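You operate a simulated robot arm through the tools that you are given. There is no shell and no other tool. Be economical: measure what you need, move in short steps, check, and stop when the job is done.

You run a simulated robot arm. Do the job below in one go: nothing can be reset, and whatever is moved stays where it is left.

TASK
Put the roll from the kitchen bread box on the white plate, then scrub off the brown stain.
Fine: lid on the worktop meanwhile, then back on; use the scrubbing pad and put it back.

The check looks at the end state, three seconds after you hand in, the way a careful person would. Anything else that was tipped, shoved, dropped, spilled or broken makes it a failure. A push-on lid holds only when it is set on centred and level and pressed home; a screw cap is set on level and turned clockwise until tight.

THE ROBOT
A 6-joint arm with a two-finger parallel gripper, fixed in place. Base frame: the origin is at the foot of the arm, x ahead of it, y to its left, z up; the work surface is at about z = 0.9. Units: m, degrees, N and s.
With the tool pointing down near the work surface it reaches from about 0.24 to 0.64 m from the base axis. Its first joint turns from -66.0 to 66.0 degrees. Payload 2.7 kg.
The TCP is the grasp point between the finger pads, 0.023 m short of the fingertips. In the tool frame z runs along the fingers and y along their closing line. Largest opening 0.094 m; finger width 0.038, thickness 0.01; the body of the gripper, 0.054 by 0.096 m, starts 0.039 m behind the TCP.
Orientation is that of the tool frame in the base frame, as a unit quaternion [x, y, z, w]. With the fingers straight down and closing along the base's y, the tool's x points along the base's -x, its y along +y and its z along -z.

THE INTERFACE
- The arm moves only by the tool jog_arm. Its argument "plan" is a list of rows, each a list of 3 entries, a list of its own where there are three numbers: the shift along the base's x, y, z in m, then the turn, a rotation vector about the base's x, y, z in degrees, then the opening, from 0 (shut) to 1 (fully open). In form: [[[tx, ty, tz], [wx, wy, wz], grip], ...]. A call has 1 to 12 rows; each row is the pose to reach, as a shift and turn from the pose commanded when the call began. Each row takes 0.2 s and may step no farther than 0.05 m and 8.6 degrees from the row before; otherwise, or with a gripper value out of range, the whole call is refused. A pose out of reach is approached as far as the arm can. The call stops where the force on the tool passes 40 N (or 10 N more than at its start, if that is more) or the arm is blocked; 0.2 s more then pass. The fingers move at their own pace (about 0.045 m/s each) and stop on an object; they squeeze with about 42 N. The grip force told is the motor's: it shows also when the fingers shut on nothing. Time passes only in rows, and 0.2 s behind the last, so rows that repeat a pose let the fingers close. The reply holds the time, the measured pose of the TCP, the force on the tool along the base axes, the opening and the grip force, in the units named above and with some noise.
- Cameras (640 x 400 px; columns grow to the right, rows downward): "scene" is fixed at [0.0695, -0.4238, 1.4063]; the picture's right is [0.84, -0.54, 0.00], its down [-0.30, -0.46, -0.84] and it looks along [0.45, 0.70, -0.55] (base axes); focal length 254 px, centre (320, 200). "wrist" rides on the gripper at [0.086, 0.016, -0.075] in the tool frame; the picture's right is [-0.18, 0.98, 0.00], its down [-0.58, -0.11, -0.81] and it looks along [-0.79, -0.15, 0.59] (tool axes); focal length 243 px, centre (320, 200). There is no depth. A picture from a camera that has moved, and an enlarged one, comes with that camera's place and axes in the base frame and with its lens.
- snapshot(camera): a new picture of that camera. The clock stands still meanwhile.
- close_up(camera, box): a new picture of the part [left, top, right, bottom] of that camera's present view, enlarged. The clock stands still meanwhile.
- finish_job(): hands the job in; it is judged then, once.

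Go step by step. Nothing tells you positions but the pictures and the camera data: compare them with the known pose of the tool, close in by small moves and look again before you grip or let go. The budget is 120 turns and 64 pictures, counting those below and the enlarged ones. Unless the task says otherwise, let go and move clear before handing in, and close with one line.

The tools are called after "Call:" as name(argument=value, ...) on one line, values as JSON. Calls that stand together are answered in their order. jog_arm: Moves the arm, as the interface text tells. Its arguments: {"type":"object","properties":{"plan":{"type":"array","items":{"type":"array"}}},"required":["plan"]} The other tools are called the same way: snapshot (camera) takes a picture; close_up (camera, box) takes an enlarged picture of a part of a camera's view; finish_job () hands the job in.

At the start:

```text
time: 0.0
position: [0.3405, 0.1888, 1.2225]
orientation: [0.0, 1.0, -0.001, -0.001]
force: [-0.3, 0.5, -0.5]
finger_gap: 0.0938
grip_force: 0.0
```

scene: 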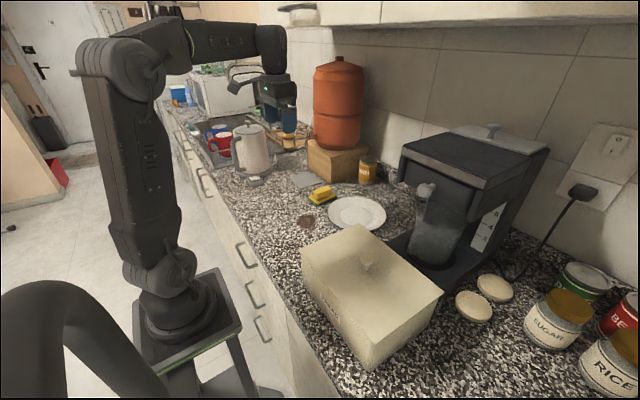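
wrist: 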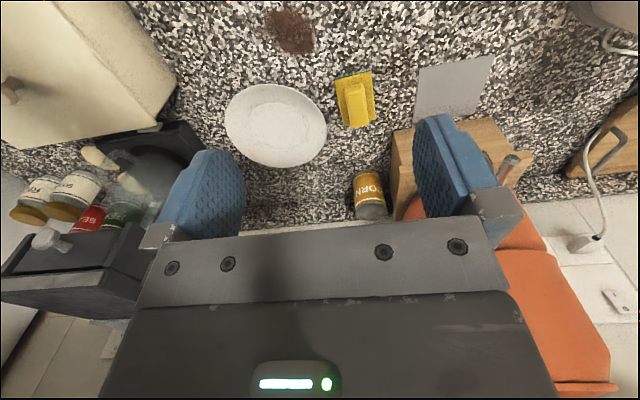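

The plate is at about (0.53, 0.08), the stain at (0.38, 0.138) and the pad at (0.487, 0.22). The bread box is near (0.33, -0.2). I'll enlarge the pictures to measure the box and pad before moving.

Call:
close_up(camera="scene", box=[280, 200, 460, 380])

Call:
close_up(camera="wrist", box=[200, 0, 520, 200])

Call:
close_up(camera="scene", box=[230, 130, 430, 255])

```text
2.22 times, centred on (370, 290) of scene
camera zoom: at [0.0695, -0.4238, 1.4063], right [0.84, -0.54, 0.0], down [-0.3, -0.46, -0.84], along [0.45, 0.7, -0.55], focal length 564 px, centre (209, 0)
```

zoom: 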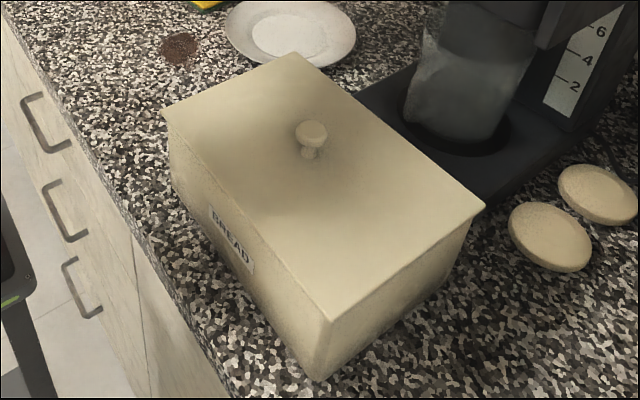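

```text
2.00 times, centred on (360, 100) of wrist
camera zoom: at [0.2531, 0.2048, 1.2966], right [0.18, 0.98, 0.0], down [0.58, -0.11, 0.81], along [0.79, -0.15, -0.59], focal length 485 px, centre (240, 400)
```

zoom: 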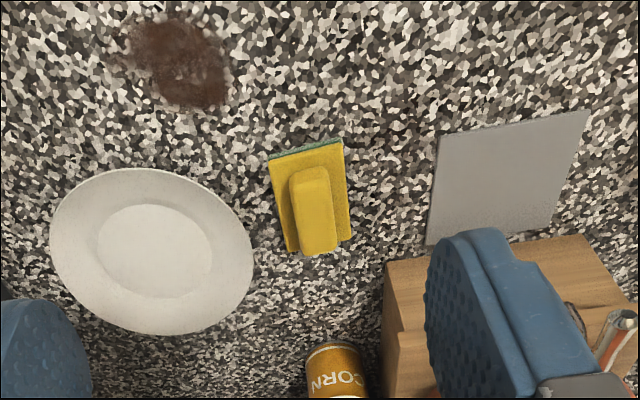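

```text
3.20 times, centred on (330, 192) of scene
camera zoom: at [0.0695, -0.4238, 1.4063], right [0.84, -0.54, 0.0], down [-0.3, -0.46, -0.84], along [0.45, 0.7, -0.55], focal length 812 px, centre (288, 224)
```

zoom: 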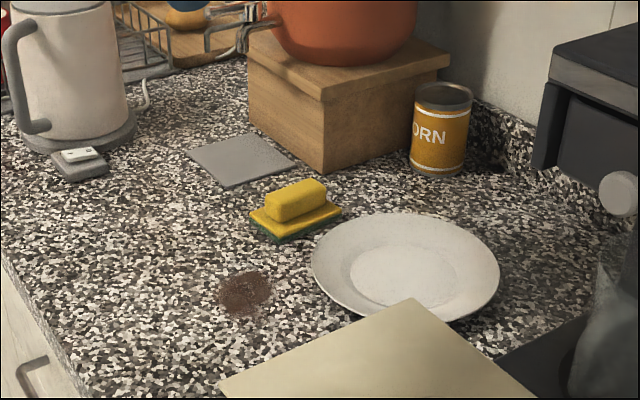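

The lid is about 0.17 x 0.25 m, with its centre and knob near (0.343, -0.168). Its top is at about z = 0.995. I'll move above it at a safe height and look.

Call:
jog_arm(plan=[[[0, -0.045, 0], [0, 0, 0], 1], [[0, -0.09, 0], [0, 0, 0], 1], [[0, -0.135, 0], [0, 0, 0], 1], [[0, -0.18, 0], [0, 0, 0], 1], [[0, -0.225, 0], [0, 0, 0], 1], [[0, -0.27, 0], [0, 0, 0], 1], [[0, -0.315, -0.02], [0, 0, 0], 1], [[0.002, -0.357, -0.05], [0, 0, 0], 1], [[0.002, -0.357, -0.09], [0, 0, 0], 1], [[0.002, -0.357, -0.09], [0, 0, 0], 1]])

Call:
snapshot(camera="wrist")

Call:
snapshot(camera="scene")

```text
refused: row 8 steps farther than a row can; nothing moved
```

```text
58 pictures are left
camera wrist: at [0.2531, 0.2048, 1.2966], right [0.18, 0.98, 0.0], down [0.58, -0.11, 0.81], along [0.79, -0.15, -0.59], focal length 243 px, centre (320, 200)
```

wrist: 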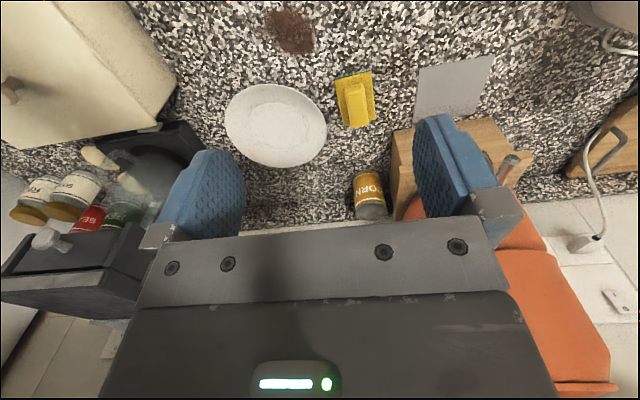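

```text
57 pictures are left
```

scene: 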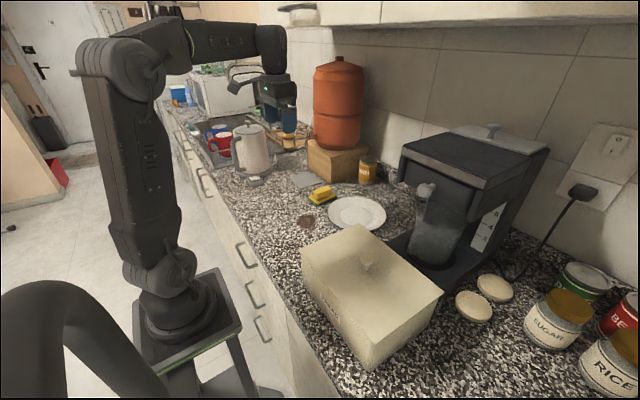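

The move was refused because one step was slightly too long, so nothing moved. I'm resending it with smaller steps.

Call:
jog_arm(plan=[[[0, -0.04, 0], [0, 0, 0], 1], [[0, -0.08, 0], [0, 0, 0], 1], [[0, -0.12, 0], [0, 0, 0], 1], [[0, -0.16, 0], [0, 0, 0], 1], [[0, -0.2, 0], [0, 0, 0], 1], [[0, -0.24, 0], [0, 0, 0], 1], [[0, -0.28, 0], [0, 0, 0], 1], [[0, -0.32, -0.02], [0, 0, 0], 1], [[0.002, -0.357, -0.04], [0, 0, 0], 1], [[0.002, -0.357, -0.08], [0, 0, 0], 1], [[0.002, -0.357, -0.09], [0, 0, 0], 1], [[0.002, -0.357, -0.09], [0, 0, 0], 1]])

```text
time: 2.6
position: [0.3405, -0.1674, 1.1312]
orientation: [0.001, 1.0, 0.0, 0.0]
force: [0.1, 0.0, 0.5]
finger_gap: 0.0941
grip_force: 0.1
```

The arm is now above the box, and I want to see the knob against the fingers from both cameras.

Call:
snapshot(camera="wrist")

Call:
close_up(camera="scene", box=[280, 160, 460, 340])

```text
56 pictures are left
camera wrist: at [0.254, -0.1515, 1.2063], right [0.18, 0.98, 0.0], down [0.58, -0.11, 0.81], along [0.79, -0.15, -0.59], focal length 243 px, centre (320, 200)
```

wrist: 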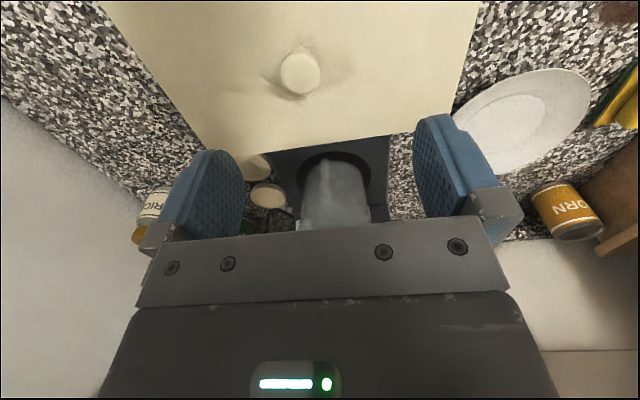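

```text
2.22 times, centred on (370, 250) of scene
camera zoom: at [0.0695, -0.4238, 1.4063], right [0.84, -0.54, 0.0], down [-0.3, -0.46, -0.84], along [0.45, 0.7, -0.55], focal length 564 px, centre (209, 89)
```

zoom: 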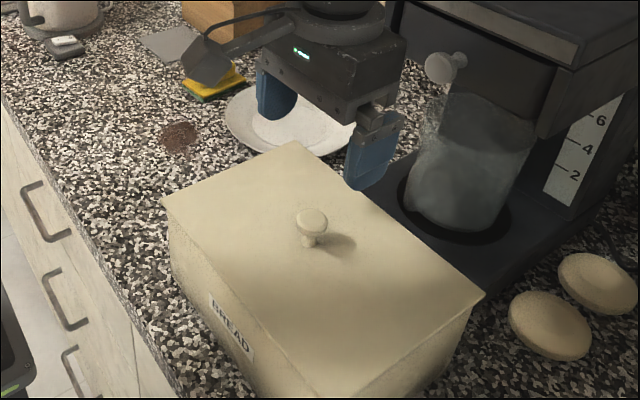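

Combining both views puts the knob top at (0.332, -0.180, 1.04) and the lid top at about z = 1.008. I'll go down most of the way and look again.

Call:
jog_arm(plan=[[[-0.008, -0.012, -0.02], [0, 0, 0], 1], [[-0.008, -0.012, -0.06], [0, 0, 0], 0.8], [[-0.008, -0.012, -0.085], [0, 0, 0], 0.6], [[-0.008, -0.012, -0.085], [0, 0, 0], 0.6], [[-0.008, -0.012, -0.085], [0, 0, 0], 0.6]])

Call:
snapshot(camera="wrist")

Call:
close_up(camera="scene", box=[320, 180, 430, 290])

```text
time: 3.8
position: [0.3335, -0.1803, 1.0474]
orientation: [0.0, 1.0, 0.0, 0.001]
force: [0.0, -0.1, -0.2]
finger_gap: 0.0563
grip_force: 0.1
```

```text
54 pictures are left
camera wrist: at [0.2466, -0.1642, 1.1225], right [0.18, 0.98, 0.0], down [0.58, -0.11, 0.81], along [0.79, -0.15, -0.59], focal length 243 px, centre (320, 200)
```

wrist: 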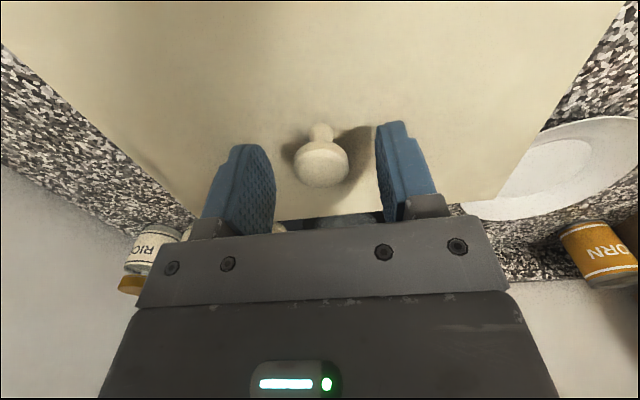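

```text
3.64 times, centred on (375, 235) of scene
camera zoom: at [0.0695, -0.4238, 1.4063], right [0.84, -0.54, 0.0], down [-0.3, -0.46, -0.84], along [0.45, 0.7, -0.55], focal length 923 px, centre (120, 73)
```

zoom: 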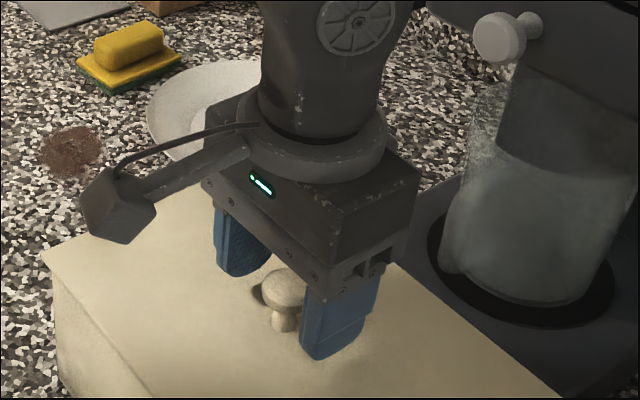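

The knob is centred between the fingers, so I'll lower about 11 mm and close.

Call:
jog_arm(plan=[[[0, 0, -0.006], [0, 0, 0], 0.6], [[0, 0, -0.012], [0, 0, 0], 0.6], [[0, 0, -0.012], [0, 0, 0], 0.4], [[0, 0, -0.012], [0, 0, 0], 0.2], [[0, 0, -0.012], [0, 0, 0], 0.0], [[0, 0, -0.012], [0, 0, 0], 0.0], [[0, 0, -0.012], [0, 0, 0], 0.0]])

```text
time: 5.4
position: [0.3342, -0.1805, 1.0357]
orientation: [0.0, 1.0, 0.001, -0.001]
force: [-0.4, 0.7, 0.5]
finger_gap: 0.0274
grip_force: 42.1
```

The grip holds at 27 mm on the knob. I'll pull it straight up gently.

Call:
jog_arm(plan=[[[0, 0, 0.01], [0, 0, 0], 0], [[0, 0, 0.02], [0, 0, 0], 0], [[0, 0, 0.04], [0, 0, 0], 0], [[0, 0, 0.07], [0, 0, 0], 0], [[0, 0, 0.1], [0, 0, 0], 0], [[0, 0, 0.1], [0, 0, 0], 0]])

Call:
snapshot(camera="scene")

```text
time: 6.8
position: [0.3338, -0.1791, 1.1365]
orientation: [0.0, 1.0, 0.001, 0.0]
force: [0.1, 0.0, -2.5]
finger_gap: 0.027
grip_force: 41.9
```

```text
52 pictures are left
```

scene: 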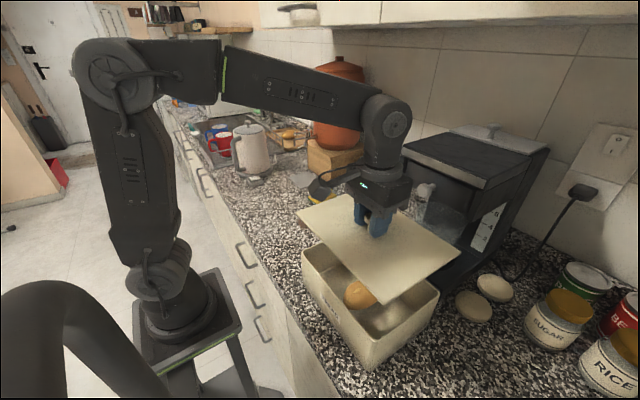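

The lid is off and hanging level. I'll carry it to the free worktop around (0.30, 0.295), clear of the stain, pad and kettle.

Call:
jog_arm(plan=[[[0, 0.04, 0], [0, 0, 0], 0], [[-0.01, 0.08, 0], [0, 0, 0], 0], [[-0.02, 0.12, 0], [0, 0, 0], 0], [[-0.03, 0.16, 0], [0, 0, 0], 0], [[-0.034, 0.2, 0], [0, 0, 0], 0], [[-0.034, 0.24, 0], [0, 0, 0], 0], [[-0.034, 0.28, 0], [0, 0, 0], 0], [[-0.034, 0.32, 0], [0, 0, 0], 0], [[-0.034, 0.36, 0], [0, 0, 0], 0], [[-0.034, 0.4, 0], [0, 0, 0], 0], [[-0.034, 0.44, 0], [0, 0, 0], 0], [[-0.034, 0.475, 0], [0, 0, 0], 0]])

Call:
snapshot(camera="scene")

Call:
snapshot(camera="wrist")

```text
time: 9.4
position: [0.2997, 0.2951, 1.1357]
orientation: [0.001, 1.0, 0.0, 0.001]
force: [0.6, -0.9, -2.6]
finger_gap: 0.0271
grip_force: 41.7
```

```text
51 pictures are left
```

scene: 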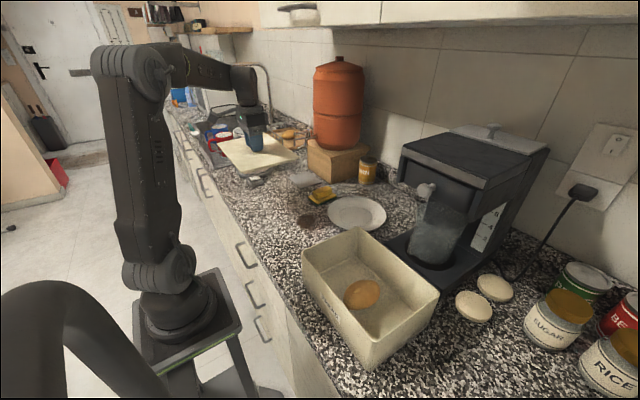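

```text
50 pictures are left
camera wrist: at [0.2124, 0.3117, 1.2097], right [0.18, 0.98, 0.0], down [0.58, -0.11, 0.81], along [0.79, -0.15, -0.59], focal length 243 px, centre (320, 200)
```

wrist: 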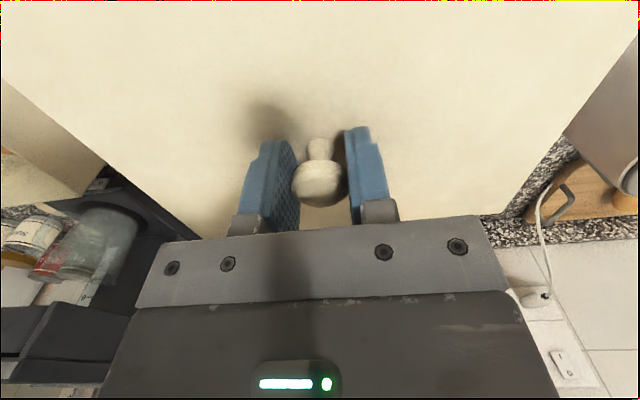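

The lid is over free counter, with 2 to 3 cm to the little object by the kettle. I'll lower it close to the surface and check.

Call:
jog_arm(plan=[[[0, 0, -0.04], [0, 0, 0], 0], [[0, 0, -0.08], [0, 0, 0], 0], [[0, 0, -0.12], [0, 0, 0], 0], [[0, 0, -0.15], [0, 0, 0], 0], [[0, 0, -0.17], [0, 0, 0], 0], [[0, 0, -0.17], [0, 0, 0], 0]])

Call:
close_up(camera="scene", box=[190, 100, 350, 260])

```text
time: 10.8
position: [0.3012, 0.2956, 0.9629]
orientation: [0.001, 1.0, 0.0, 0.0]
force: [0.1, 0.3, -2.3]
finger_gap: 0.027
grip_force: 41.6
```

```text
2.50 times, centred on (270, 180) of scene
camera zoom: at [0.0696, -0.4238, 1.4063], right [0.84, -0.54, 0.0], down [-0.3, -0.46, -0.84], along [0.45, 0.7, -0.55], focal length 634 px, centre (445, 250)
```

zoom: 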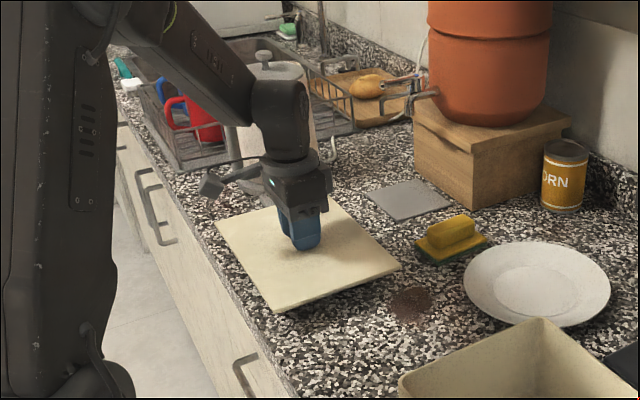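

The spot is clear of everything, so I'll touch down in small steps.

Call:
jog_arm(plan=[[[0, 0, -0.004], [0, 0, 0], 0], [[0, 0, -0.008], [0, 0, 0], 0], [[0, 0, -0.012], [0, 0, 0], 0], [[0, 0, -0.012], [0, 0, 0], 0]])

```text
time: 11.8
position: [0.3012, 0.2946, 0.9527]
orientation: [0.0, 1.0, 0.0, 0.0]
force: [0.1, -0.7, -1.6]
finger_gap: 0.0272
grip_force: 42.2
```

There's no contact yet, so I'll continue down gently.

Call:
jog_arm(plan=[[[0, 0, -0.003], [0, 0, 0], 0], [[0, 0, -0.006], [0, 0, 0], 0], [[0, 0, -0.008], [0, 0, 0], 0], [[0, 0, -0.008], [0, 0, 0], 0]])

```text
time: 12.8
position: [0.3008, 0.2947, 0.9455]
orientation: [0.0, 1.0, -0.001, 0.0]
force: [-0.5, -0.5, -3.2]
finger_gap: 0.0274
grip_force: 42.4
```

Call:
jog_arm(plan=[[[0, 0, -0.002], [0, 0, 0], 0], [[0, 0, -0.004], [0, 0, 0], 0], [[0, 0, -0.006], [0, 0, 0], 0], [[0, 0, -0.006], [0, 0, 0], 0]])

```text
time: 13.8
position: [0.301, 0.2945, 0.9397]
orientation: [0.0, 1.0, 0.001, 0.0]
force: [0.5, 0.7, -3.3]
finger_gap: 0.027
grip_force: 42.2
```

The lid still hasn't touched down at TCP z = 0.940. I'll keep going in 2 mm steps.

Call:
jog_arm(plan=[[[0, 0, -0.002], [0, 0, 0], 0], [[0, 0, -0.004], [0, 0, 0], 0], [[0, 0, -0.004], [0, 0, 0], 0]])

```text
time: 14.7
position: [0.3022, 0.2955, 0.9375]
orientation: [-0.001, 1.0, 0.002, 0.003]
force: [-0.4, -0.2, 1.4]
finger_gap: 0.0272
grip_force: 42.1
stopped in row 3: the force on the tool passed its limit (the readings are from after the stop); the commanded pose is now the measured one
```

The lid touched the surface at z of about 0.9375. I'll release it and rise.

Call:
jog_arm(plan=[[[0, 0, 0], [0, 0, 0], 0.2], [[0, 0, 0], [0, 0, 0], 0.5], [[0, 0, 0], [0, 0, 0], 0.6], [[0, 0, 0.02], [0, 0, 0], 0.6], [[0, 0, 0.06], [0, 0, 0], 0.8], [[0, 0, 0.1], [0, 0, 0], 1], [[0, 0, 0.14], [0, 0, 0], 1], [[0, 0, 0.18], [0, 0, 0], 1], [[0, 0, 0.21], [0, 0, 0], 1], [[0, 0, 0.21], [0, 0, 0], 1]])

Call:
snapshot(camera="wrist")

Call:
close_up(camera="scene", box=[280, 200, 460, 380])

Call:
close_up(camera="scene", box=[190, 100, 350, 260])

```text
time: 16.9
position: [0.2996, 0.296, 1.1458]
orientation: [0.0, 1.0, 0.001, 0.002]
force: [-0.2, 0.0, -0.7]
finger_gap: 0.0939
grip_force: 0.1
```

```text
48 pictures are left
camera wrist: at [0.212, 0.3119, 1.2209], right [0.18, 0.98, 0.0], down [0.58, -0.11, 0.81], along [0.79, -0.15, -0.59], focal length 243 px, centre (320, 200)
```

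wrist: 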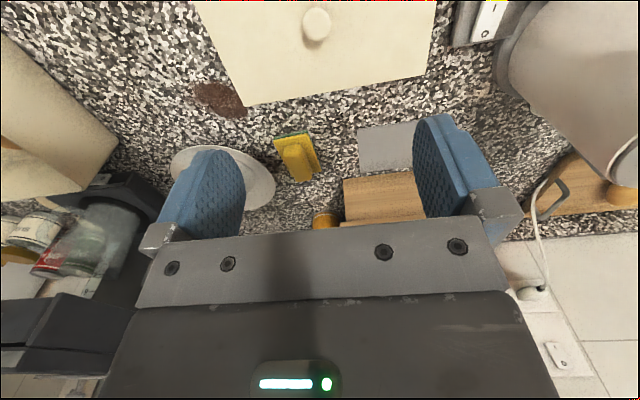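

```text
2.22 times, centred on (370, 290) of scene
camera zoom: at [0.0695, -0.4238, 1.4063], right [0.84, -0.54, 0.0], down [-0.3, -0.46, -0.84], along [0.45, 0.7, -0.55], focal length 564 px, centre (209, 0)
```

zoom: 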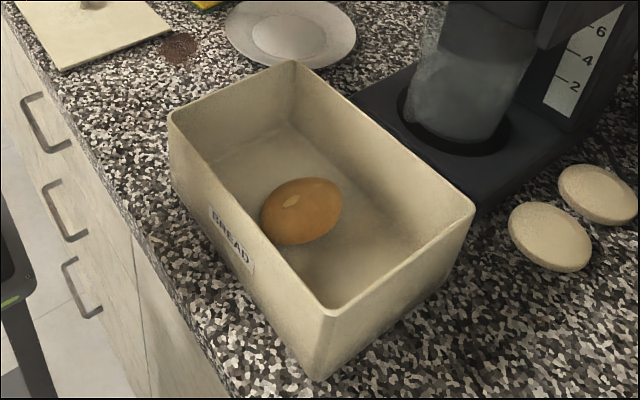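

```text
2.50 times, centred on (270, 180) of scene
camera zoom: at [0.0695, -0.4238, 1.4063], right [0.84, -0.54, 0.0], down [-0.3, -0.46, -0.84], along [0.45, 0.7, -0.55], focal length 634 px, centre (445, 250)
```

zoom: 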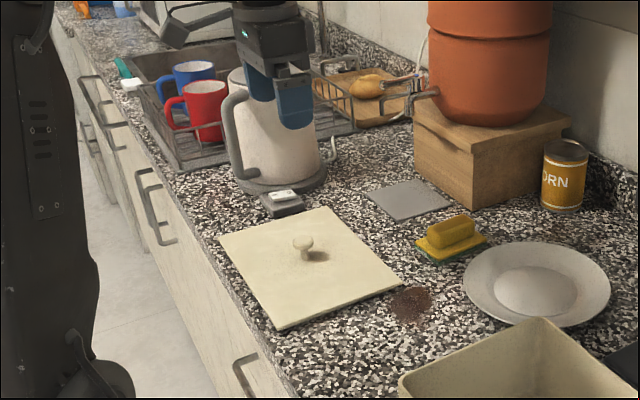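

The lid lies flat and free. The roll is in the box near (0.33, -0.184), so I'll move over it and measure its pose.

Call:
jog_arm(plan=[[[0, -0.04, 0], [0, 0, 0], 1], [[0, -0.08, 0], [0, 0, 0], 1], [[0, -0.12, 0], [0, 0, 0], 1], [[0, -0.16, 0], [0, 0, 0], 1], [[0, -0.2, 0], [0, 0, 0], 1], [[0, -0.24, 0], [0, 0, 0], 1], [[0.005, -0.28, 0], [0, 0, 0], 1], [[0.01, -0.32, 0], [0, 0, 0], 1], [[0.015, -0.36, 0], [0, 0, 0], 1], [[0.02, -0.4, 0], [0, 0, 0], 1], [[0.025, -0.44, 0], [0, 0, 0], 1], [[0.03, -0.48, 0], [0, 0, 0], 1]])

Call:
snapshot(camera="wrist")

```text
time: 19.5
position: [0.3342, -0.1882, 1.1458]
orientation: [-0.001, 1.0, 0.002, 0.002]
force: [-0.9, 0.0, -1.0]
finger_gap: 0.0941
grip_force: 0.1
```

```text
45 pictures are left
camera wrist: at [0.2456, -0.1719, 1.2207], right [0.18, 0.98, 0.0], down [0.58, -0.11, 0.81], along [0.79, -0.15, -0.59], focal length 243 px, centre (320, 200)
```

wrist: 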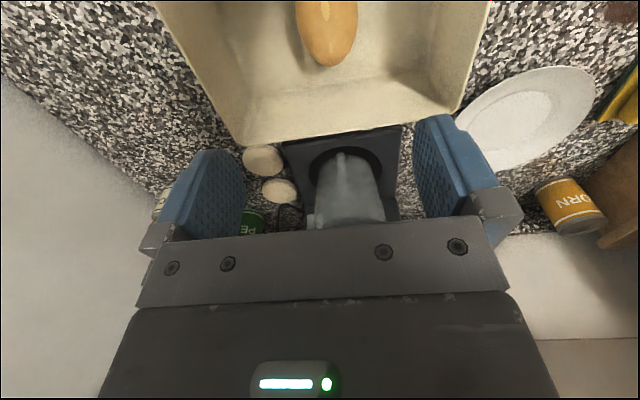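

The roll lies along x, centred at about (0.333, -0.183) and 0.06 to 0.07 m wide, so closing along y suits it. The camera housing could hit the box's near rim, so I'll tilt the tool 10° to raise it. I'll stay clear of the machine knob near (0.46, -0.18, 1.155).

Call:
jog_arm(plan=[[[0, 0.002, 0], [0, 5, 0], 1], [[0, 0.005, 0], [0, 10, 0], 1], [[-0.001, 0.005, -0.03], [0, 10, 0], 1], [[-0.001, 0.005, -0.06], [0, 10, 0], 1], [[-0.001, 0.005, -0.09], [0, 10, 0], 1], [[-0.001, 0.005, -0.09], [0, 10, 0], 1]])

Call:
snapshot(camera="wrist")

Call:
snapshot(camera="scene")

```text
time: 20.9
position: [0.3304, -0.1807, 1.0571]
orientation: [0.0, 0.996, 0.002, -0.086]
force: [1.5, 0.0, 1.0]
finger_gap: 0.0944
grip_force: 0.1
```

```text
44 pictures are left
camera wrist: at [0.2574, -0.1646, 1.1458], right [0.18, 0.98, -0.03], down [0.71, -0.11, 0.69], along [0.68, -0.15, -0.72], focal length 243 px, centre (320, 200)
```

wrist: 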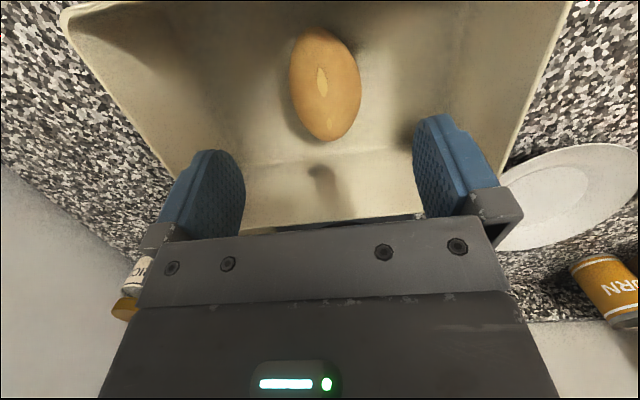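

```text
43 pictures are left
```

scene: 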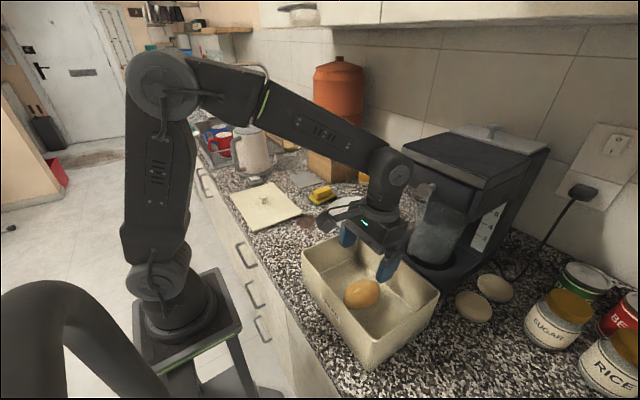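

The roll is centred at (0.329, -0.180) and about 0.061 m wide, right under the open fingers. I'll descend partway and check the clearances.

Call:
jog_arm(plan=[[[-0.001, 0, -0.03], [0, 0, 0], 1], [[-0.001, 0, -0.06], [0, 0, 0], 1], [[-0.001, 0, -0.08], [0, 0, 0], 1], [[-0.001, 0, -0.08], [0, 0, 0], 1]])

Call:
snapshot(camera="wrist")

Call:
close_up(camera="scene", box=[280, 140, 480, 360])

```text
time: 21.9
position: [0.3289, -0.1808, 0.9773]
orientation: [0.0, 0.996, 0.002, -0.085]
force: [0.9, 0.2, 0.5]
finger_gap: 0.0939
grip_force: 0.0
```

```text
42 pictures are left
camera wrist: at [0.2559, -0.1646, 1.0655], right [0.18, 0.98, -0.03], down [0.71, -0.11, 0.7], along [0.68, -0.15, -0.72], focal length 243 px, centre (320, 200)
```

wrist: 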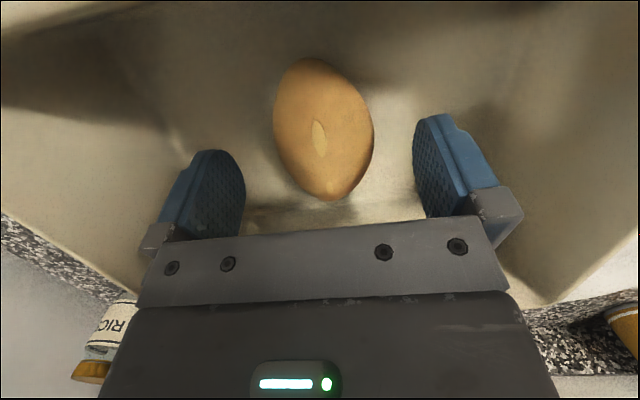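

```text
1.82 times, centred on (380, 250) of scene
camera zoom: at [0.0695, -0.4238, 1.4063], right [0.84, -0.54, 0.0], down [-0.3, -0.46, -0.84], along [0.45, 0.7, -0.55], focal length 461 px, centre (211, 109)
```

zoom: 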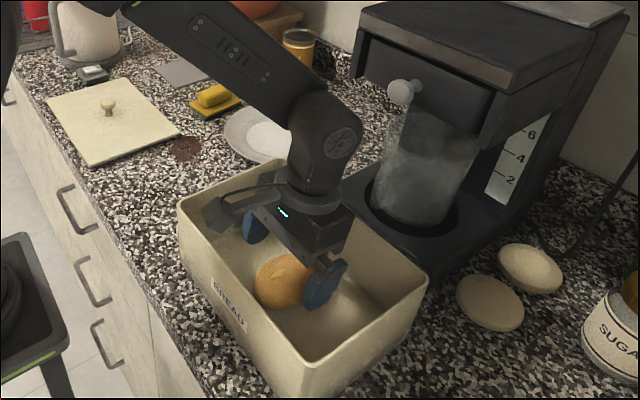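

All clear. I'll descend to the roll's mid-height at z of about 0.943 and close.

Call:
jog_arm(plan=[[[0, 0, -0.012], [0, 0, 0], 1], [[0, 0, -0.024], [0, 0, 0], 1], [[0, 0, -0.034], [0, 0, 0], 1], [[0, 0, -0.034], [0, 0, 0], 1], [[0, 0, -0.034], [0, 0, 0], 0.8], [[0, 0, -0.034], [0, 0, 0], 0.6], [[0, 0, -0.034], [0, 0, 0], 0.5], [[0, 0, -0.034], [0, 0, 0], 0.4], [[0, 0, -0.034], [0, 0, 0], 0.4]])

Call:
snapshot(camera="wrist")

```text
time: 23.9
position: [0.33, -0.1825, 0.943]
orientation: [0.0, 0.996, 0.003, -0.086]
force: [2.0, -0.1, 0.9]
finger_gap: 0.0556
grip_force: 41.1
```

```text
40 pictures are left
camera wrist: at [0.2564, -0.1654, 1.0319], right [0.18, 0.98, -0.03], down [0.71, -0.11, 0.7], along [0.68, -0.15, -0.72], focal length 243 px, centre (320, 200)
```

wrist: 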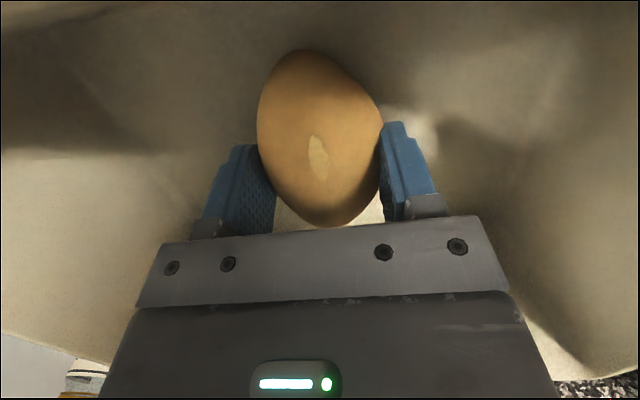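

The roll is gripped at 0.056 m. I'll lift a little and check that it holds.

Call:
jog_arm(plan=[[[0, 0, 0.01], [0, 0, 0], 0.4], [[0, 0, 0.025], [0, 0, 0], 0.4], [[0, 0, 0.04], [0, 0, 0], 0.4], [[0, 0, 0.04], [0, 0, 0], 0.4]])

Call:
snapshot(camera="wrist")

```text
time: 24.9
position: [0.3301, -0.1792, 0.9825]
orientation: [0.0, 0.996, 0.001, -0.086]
force: [0.3, 0.3, -0.3]
finger_gap: 0.055
grip_force: 41.9
```

```text
39 pictures are left
camera wrist: at [0.2567, -0.1645, 1.071], right [0.18, 0.98, -0.03], down [0.71, -0.11, 0.69], along [0.68, -0.15, -0.72], focal length 243 px, centre (320, 200)
```

wrist: 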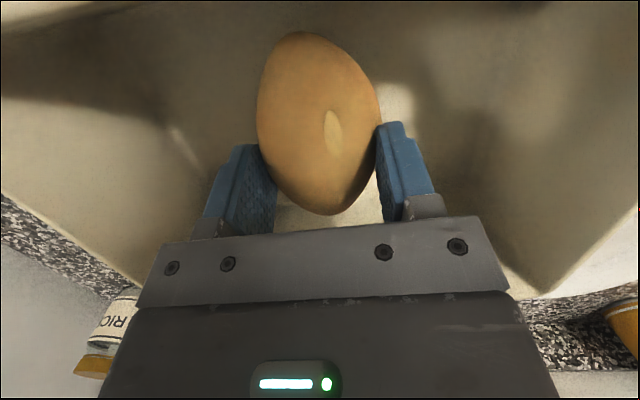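

The roll shifted slightly in the fingers, because I hold it past its widest part. I'll set it back down and re-grip nearer the middle with a bit more tilt.

Call:
jog_arm(plan=[[[0, 0, -0.015], [0, 0, 0], 0.4], [[0, 0, -0.03], [0, 0, 0], 0.4], [[0, 0, -0.038], [0, 0, 0], 0.4], [[0, 0, -0.038], [0, 0, 0], 0.55], [[0, 0, -0.038], [0, 0, 0], 0.7], [[0, 0, -0.038], [0, 0, 0], 0.9], [[0, 0, -0.038], [0, 0, 0], 1], [[0, 0, -0.028], [0, 4, 0], 1], [[-0.013, 0, -0.028], [0, 5, 0], 1], [[-0.013, 0, -0.028], [0, 5, 0], 1]])

Call:
snapshot(camera="wrist")

Call:
close_up(camera="scene", box=[290, 180, 450, 340])

```text
time: 25.7
position: [0.33, -0.1813, 0.9533]
orientation: [0.0, 0.997, 0.0, -0.083]
force: [-0.8, 1.8, 7.6]
finger_gap: 0.0549
grip_force: 42.0
stopped in row 3: the force on the tool passed its limit (the readings are from after the stop); the commanded pose is now the measured one
```

```text
38 pictures are left
camera wrist: at [0.2569, -0.1657, 1.0415], right [0.18, 0.98, -0.03], down [0.71, -0.11, 0.7], along [0.68, -0.15, -0.71], focal length 243 px, centre (320, 200)
```

wrist: 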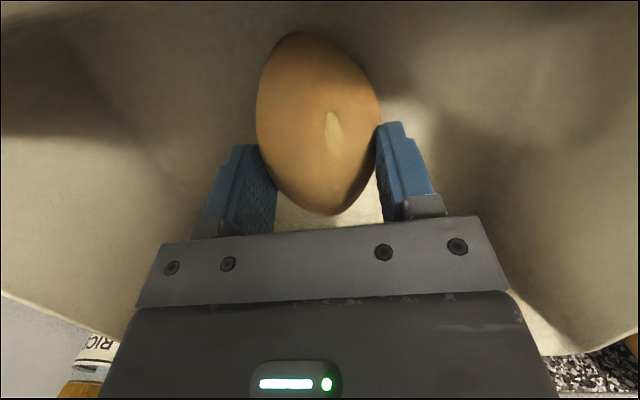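

```text
2.50 times, centred on (370, 260) of scene
camera zoom: at [0.0694, -0.4237, 1.4063], right [0.84, -0.54, 0.0], down [-0.3, -0.46, -0.84], along [0.45, 0.7, -0.55], focal length 634 px, centre (195, 50)
```

zoom: 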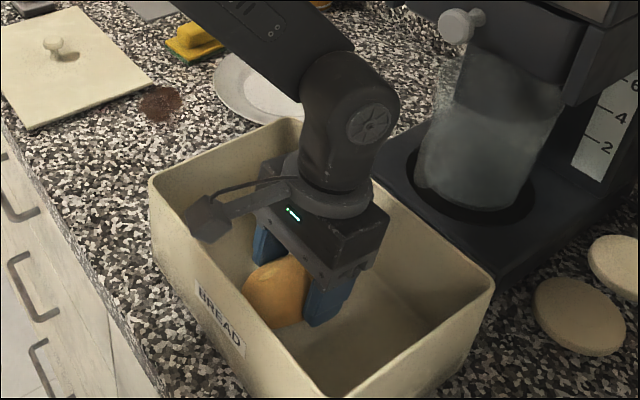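

The roll's low end has touched the floor. I'm opening to let it settle, then shifting 12 mm toward me.

Call:
jog_arm(plan=[[[0, 0, -0.002], [0, 0, 0], 0.6], [[0, 0, -0.002], [0, 0, 0], 0.8], [[0, 0, -0.002], [0, 0, 0], 1], [[0, 0, 0.004], [0, 0, 0], 1], [[-0.006, 0, 0.006], [0, 3, 0], 1], [[-0.013, 0, 0.006], [0, 5, 0], 1], [[-0.013, 0, 0.006], [0, 5, 0], 1]])

Call:
snapshot(camera="wrist")

```text
time: 27.3
position: [0.3176, -0.1829, 0.9585]
orientation: [0.0, 0.992, 0.001, -0.128]
force: [0.3, -0.4, -0.2]
finger_gap: 0.0938
grip_force: 0.1
```

```text
36 pictures are left
camera wrist: at [0.2513, -0.1659, 1.0532], right [0.18, 0.98, -0.04], down [0.77, -0.11, 0.63], along [0.62, -0.15, -0.77], focal length 243 px, centre (320, 200)
```

wrist: 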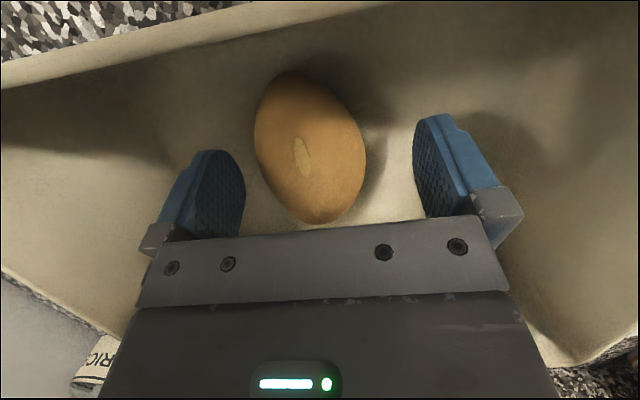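

The roll sits at about (0.315, -0.189), turned a few degrees. I'll match that, go to z of about 0.939 and close.

Call:
jog_arm(plan=[[[-0.002, -0.006, 0], [0, 0, 6], 1], [[-0.002, -0.006, -0.008], [0, 0, 6], 1], [[-0.002, -0.006, -0.016], [0, 0, 6], 1], [[-0.002, -0.006, -0.02], [0, 0, 6], 1], [[-0.002, -0.006, -0.02], [0, 0, 6], 0.8], [[-0.002, -0.006, -0.02], [0, 0, 6], 0.6], [[-0.002, -0.006, -0.02], [0, 0, 6], 0.5], [[-0.002, -0.006, -0.02], [0, 0, 6], 0.4], [[-0.002, -0.006, -0.02], [0, 0, 6], 0.4], [[-0.002, -0.006, -0.02], [0, 0, 6], 0.4]])

Call:
snapshot(camera="wrist")

```text
time: 29.5
position: [0.3168, -0.1876, 0.9398]
orientation: [-0.052, 0.991, -0.005, -0.126]
force: [0.9, 0.5, 2.6]
finger_gap: 0.0583
grip_force: 42.7
```

```text
35 pictures are left
camera wrist: at [0.2487, -0.1786, 1.0336], right [0.07, 1.0, -0.04], down [0.77, -0.03, 0.63], along [0.63, -0.08, -0.77], focal length 243 px, centre (320, 200)
```

wrist: 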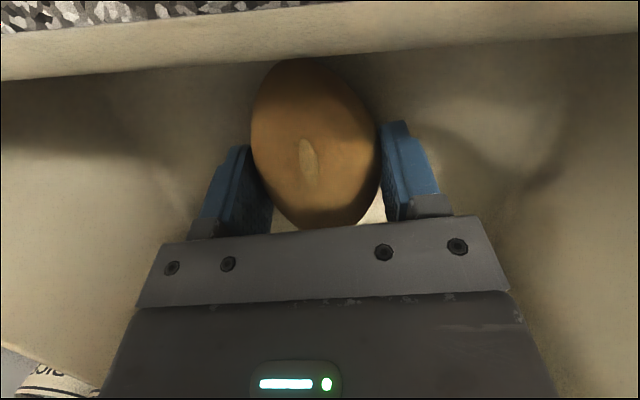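

The wider gap of 0.058 m means a better grip. I'll lift and check again.

Call:
jog_arm(plan=[[[0, 0, 0.01], [0, 0, 0], 0.4], [[0, 0, 0.025], [0, 0, 0], 0.4], [[0, 0, 0.05], [0, 0, 0], 0.4], [[0, 0, 0.05], [0, 0, 0], 0.4]])

Call:
snapshot(camera="wrist")

```text
time: 30.5
position: [0.3165, -0.1866, 0.9898]
orientation: [-0.052, 0.99, -0.006, -0.128]
force: [-0.4, -0.4, -1.4]
finger_gap: 0.0521
grip_force: 42.0
```

```text
34 pictures are left
camera wrist: at [0.2485, -0.1777, 1.0843], right [0.07, 1.0, -0.04], down [0.77, -0.03, 0.63], along [0.63, -0.08, -0.77], focal length 243 px, centre (320, 200)
```

wrist: 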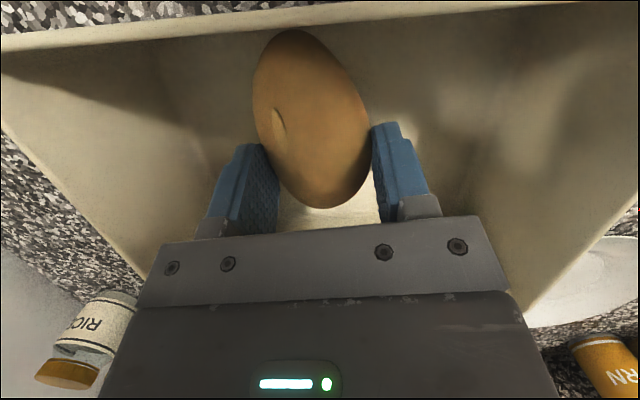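

It rolled in the grip again, and the fingers are still on the far side of the widest point. I'll set it down and re-grip about 15 mm closer to the base.

Call:
jog_arm(plan=[[[0, 0, -0.015], [0, 0, 0], 0.4], [[0, 0, -0.025], [0, 0, 0], 0.4], [[0, 0, -0.03], [0, 0, 0], 0.4], [[0, 0, -0.035], [0, 0, 0], 0.4], [[0, 0, -0.04], [0, 0, 0], 0.4], [[0, 0, -0.045], [0, 0, 0], 0.4], [[0, 0, -0.05], [0, 0, 0], 0.4]])

```text
time: 31.5
position: [0.3158, -0.1881, 0.9603]
orientation: [-0.052, 0.991, -0.008, -0.125]
force: [-3.4, 1.6, 7.7]
finger_gap: 0.0522
grip_force: 42.3
stopped in row 4: the force on the tool passed its limit (the readings are from after the stop); the commanded pose is now the measured one
```

Call:
jog_arm(plan=[[[0, 0, 0], [0, 0, 0], 0.6], [[0, 0, 0], [0, 0, 0], 0.8], [[0, 0, 0], [0, 0, 0], 1], [[0, 0, 0.02], [0, 0, 0], 1], [[0, 0, 0.05], [0, 0, -3], 1], [[0, 0, 0.05], [0, 0, -6], 1], [[0, 0, 0.05], [0, 0, -6], 1]])

Call:
snapshot(camera="wrist")

Call:
close_up(camera="scene", box=[290, 200, 450, 360])

```text
time: 33.1
position: [0.3172, -0.1864, 1.0087]
orientation: [0.0, 0.992, -0.001, -0.127]
force: [0.5, -0.9, 0.3]
finger_gap: 0.0937
grip_force: 0.1
```

```text
33 pictures are left
camera wrist: at [0.2508, -0.1707, 1.1031], right [0.18, 0.98, -0.05], down [0.76, -0.11, 0.64], along [0.62, -0.15, -0.77], focal length 243 px, centre (320, 200)
```

wrist: 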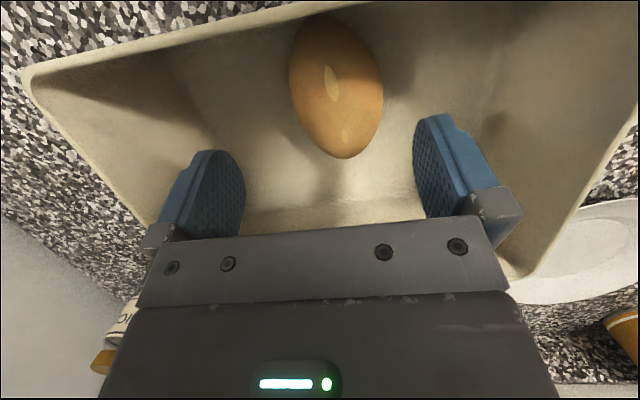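

```text
2.50 times, centred on (370, 280) of scene
camera zoom: at [0.0695, -0.4238, 1.4063], right [0.84, -0.54, 0.0], down [-0.3, -0.46, -0.84], along [0.45, 0.7, -0.55], focal length 634 px, centre (195, 0)
```

zoom: 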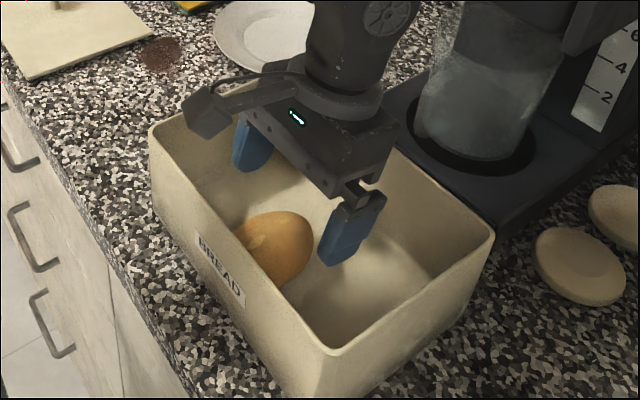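

The roll now lies along x, centred at about (0.300, -0.177) near the front wall. I'll line up on that and stop just above the grasp height to verify.

Call:
jog_arm(plan=[[[-0.017, 0.009, 0], [0, 3, 0], 1], [[-0.017, 0.009, -0.02], [0, 3, 0], 1], [[-0.017, 0.009, -0.04], [0, 3, 0], 1], [[-0.017, 0.009, -0.055], [0, 3, 0], 1], [[-0.017, 0.009, -0.055], [0, 3, 0], 1]])

Call:
snapshot(camera="wrist")

Call:
close_up(camera="scene", box=[290, 200, 450, 360])

```text
time: 34.3
position: [0.3002, -0.1801, 0.9541]
orientation: [-0.002, 0.988, -0.001, -0.152]
force: [-0.6, -0.5, 0.1]
finger_gap: 0.0941
grip_force: 0.0
```

```text
31 pictures are left
camera wrist: at [0.2389, -0.1631, 1.0516], right [0.17, 0.98, -0.06], down [0.8, -0.11, 0.59], along [0.58, -0.15, -0.8], focal length 243 px, centre (320, 200)
```

wrist: 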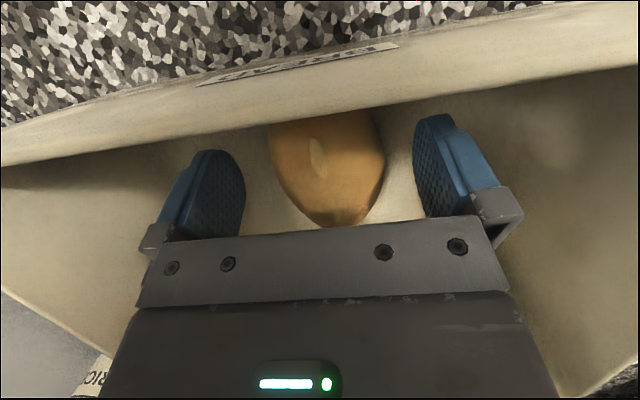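

```text
2.50 times, centred on (370, 280) of scene
camera zoom: at [0.0695, -0.4238, 1.4063], right [0.84, -0.54, 0.0], down [-0.3, -0.46, -0.84], along [0.45, 0.7, -0.55], focal length 634 px, centre (195, 0)
```

zoom: 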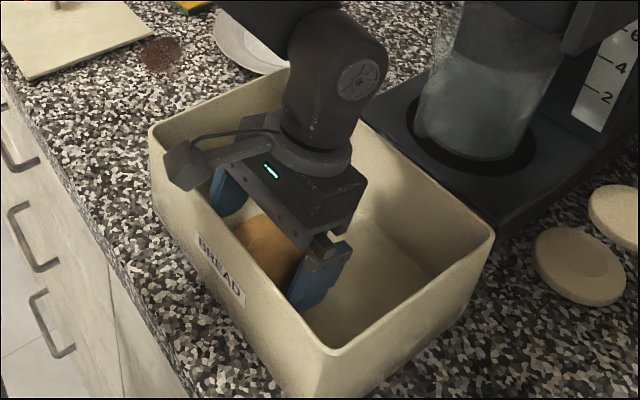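

The camera housing has only about 1 cm over the rim, so I'll tilt 4° more, descend 16 mm and close.

Call:
jog_arm(plan=[[[-0.001, 0.003, 0], [0, 4, 0], 1], [[-0.001, 0.003, -0.008], [0, 4, 0], 1], [[-0.001, 0.003, -0.016], [0, 4, 0], 1], [[-0.001, 0.003, -0.016], [0, 4, 0], 0.8], [[-0.001, 0.003, -0.016], [0, 4, 0], 0.65], [[-0.001, 0.003, -0.016], [0, 4, 0], 0.5], [[-0.001, 0.003, -0.016], [0, 4, 0], 0.4], [[-0.001, 0.003, -0.016], [0, 4, 0], 0.4], [[-0.001, 0.003, -0.016], [0, 4, 0], 0.4]])

```text
time: 36.3
position: [0.3005, -0.1765, 0.9405]
orientation: [-0.001, 0.983, -0.001, -0.186]
force: [0.8, 1.3, 4.6]
finger_gap: 0.06
grip_force: 41.6
```

The gap is 0.060 m, almost the full width. I'll lift slowly.

Call:
jog_arm(plan=[[[0, 0, 0.008], [0, 0, 0], 0.4], [[0, 0, 0.02], [0, 0, 0], 0.4], [[0, 0, 0.035], [0, 0, 0], 0.4], [[0, 0, 0.05], [0, 0, 0], 0.4], [[0, 0, 0.05], [0, 0, 0], 0.4]])

Call:
snapshot(camera="wrist")

```text
time: 37.5
position: [0.2989, -0.1756, 0.9893]
orientation: [-0.001, 0.983, -0.001, -0.186]
force: [-0.7, -0.1, -0.7]
finger_gap: 0.0601
grip_force: 42.3
```

```text
29 pictures are left
camera wrist: at [0.2447, -0.16, 1.0914], right [0.17, 0.98, -0.07], down [0.84, -0.11, 0.54], along [0.52, -0.15, -0.84], focal length 243 px, centre (320, 200)
```

wrist: 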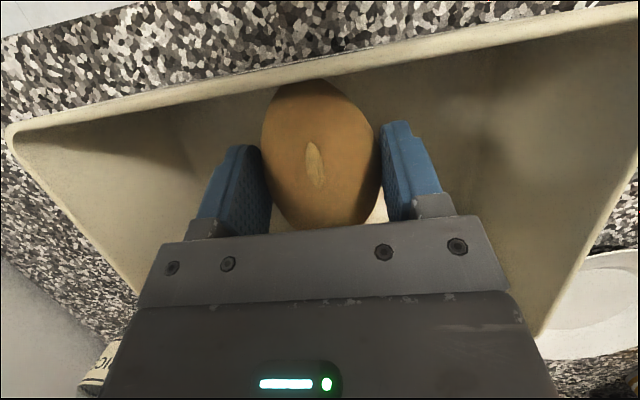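

Now it holds firmly with no slip. I'll lift clear of the rim and carry it toward the plate at about (0.527, 0.073).

Call:
jog_arm(plan=[[[0, 0, 0.04], [0, 0, 0], 0.4], [[0, 0, 0.08], [0, 0, 0], 0.4], [[0, 0, 0.1], [0, 0, 0], 0.4], [[0, 0.04, 0.1], [0, 0, 0], 0.4], [[0, 0.08, 0.1], [0, 0, 0], 0.4], [[0, 0.12, 0.1], [0, 0, 0], 0.4], [[0, 0.16, 0.1], [0, 0, 0], 0.4], [[0, 0.2, 0.1], [0, 0, 0], 0.4], [[0.02, 0.23, 0.1], [0, 0, 0], 0.4], [[0.05, 0.248, 0.1], [0, 0, 0], 0.4], [[0.09, 0.248, 0.1], [0, 0, 0], 0.4], [[0.13, 0.248, 0.1], [0, 0, 0], 0.4]])

Call:
snapshot(camera="scene")

Call:
snapshot(camera="wrist")

```text
time: 40.1
position: [0.4292, 0.0725, 1.0896]
orientation: [-0.002, 0.982, -0.001, -0.186]
force: [0.8, 0.7, -0.9]
finger_gap: 0.0602
grip_force: 42.0
```

```text
28 pictures are left
```

scene: 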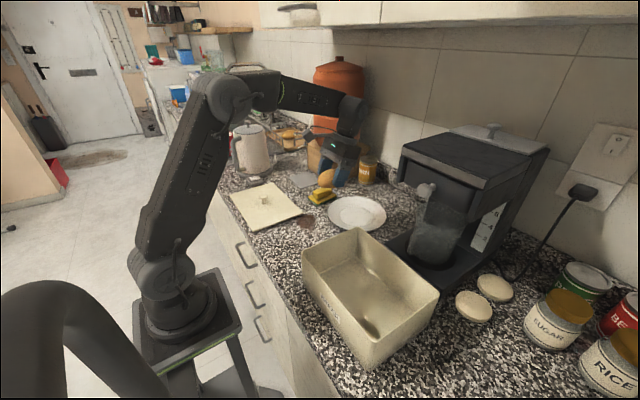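

```text
27 pictures are left
camera wrist: at [0.3749, 0.0888, 1.1899], right [0.17, 0.98, -0.07], down [0.84, -0.11, 0.54], along [0.52, -0.15, -0.84], focal length 243 px, centre (320, 200)
```

wrist: 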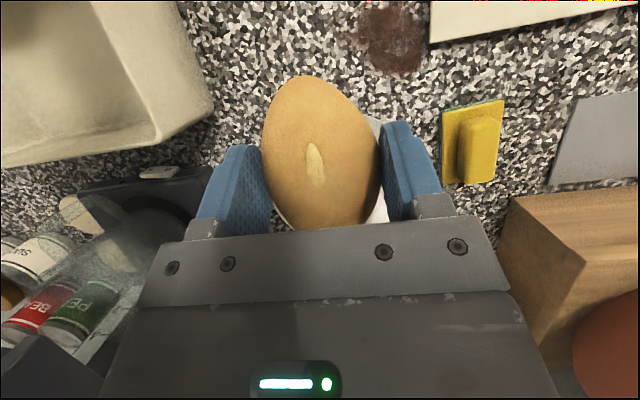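

The roll is secure. I'll move out over the plate centre and lower it to just above the plate.

Call:
jog_arm(plan=[[[0.04, 0, 0], [0, 0, 0], 0.4], [[0.08, 0, 0], [0, 0, 0], 0.4], [[0.099, 0.001, -0.02], [0, 0, 0], 0.4], [[0.099, 0.001, -0.05], [0, 0, 0], 0.4], [[0.099, 0.001, -0.08], [0, 0, 0], 0.4], [[0.099, 0.001, -0.1], [0, 0, 0], 0.4], [[0.099, 0.001, -0.115], [0, 0, 0], 0.4], [[0.099, 0.001, -0.115], [0, 0, 0], 0.4]])

Call:
close_up(camera="scene", box=[260, 120, 460, 260])

Call:
snapshot(camera="wrist")

```text
time: 41.9
position: [0.5265, 0.0727, 0.9718]
orientation: [-0.001, 0.982, -0.001, -0.187]
force: [0.9, -0.1, -0.4]
finger_gap: 0.0603
grip_force: 42.1
```

```text
2.86 times, centred on (360, 190) of scene
camera zoom: at [0.0695, -0.4238, 1.4063], right [0.84, -0.54, 0.0], down [-0.3, -0.46, -0.84], along [0.45, 0.7, -0.55], focal length 725 px, centre (206, 229)
```

zoom: 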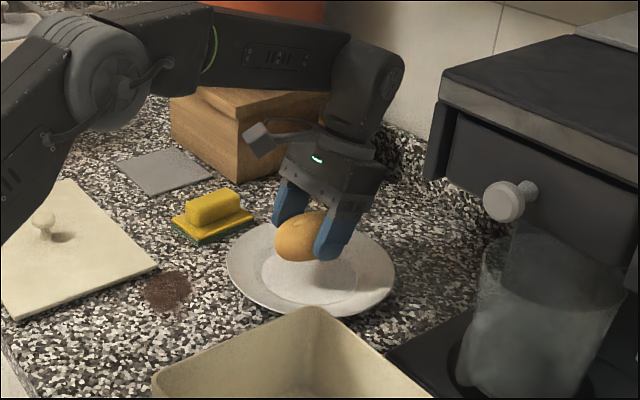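

```text
25 pictures are left
camera wrist: at [0.4725, 0.0894, 1.0737], right [0.17, 0.98, -0.07], down [0.84, -0.11, 0.54], along [0.52, -0.15, -0.84], focal length 243 px, centre (320, 200)
```

wrist: 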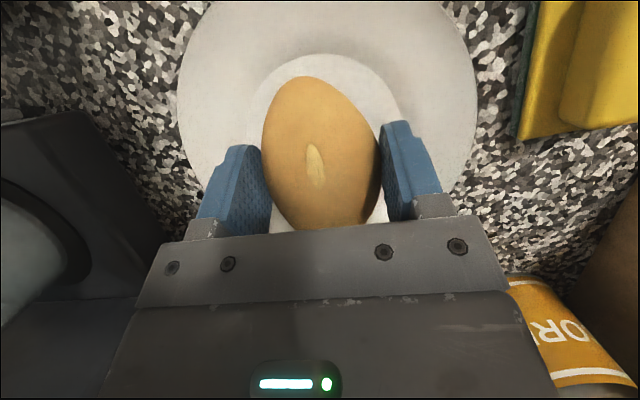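

The roll is centred over the plate's flat. I'll lower it to contact.

Call:
jog_arm(plan=[[[0.001, 0.003, -0.008], [0, 0, 0], 0.4], [[0.001, 0.003, -0.014], [0, 0, 0], 0.4], [[0.001, 0.003, -0.018], [0, 0, 0], 0.4], [[0.001, 0.003, -0.022], [0, 0, 0], 0.4], [[0.001, 0.003, -0.025], [0, 0, 0], 0.4]])

```text
time: 43.1
position: [0.5278, 0.0752, 0.9486]
orientation: [-0.001, 0.982, -0.002, -0.187]
force: [0.7, 0.3, -0.9]
finger_gap: 0.06
grip_force: 42.0
```

Call:
jog_arm(plan=[[[0, 0, -0.002], [0, 0, 0], 0.4], [[0, 0, -0.004], [0, 0, 0], 0.4], [[0, 0, -0.006], [0, 0, 0], 0.4]])

```text
time: 43.9
position: [0.5282, 0.0765, 0.945]
orientation: [-0.001, 0.983, -0.001, -0.184]
force: [-0.8, -1.4, 23.2]
finger_gap: 0.0602
grip_force: 41.7
```

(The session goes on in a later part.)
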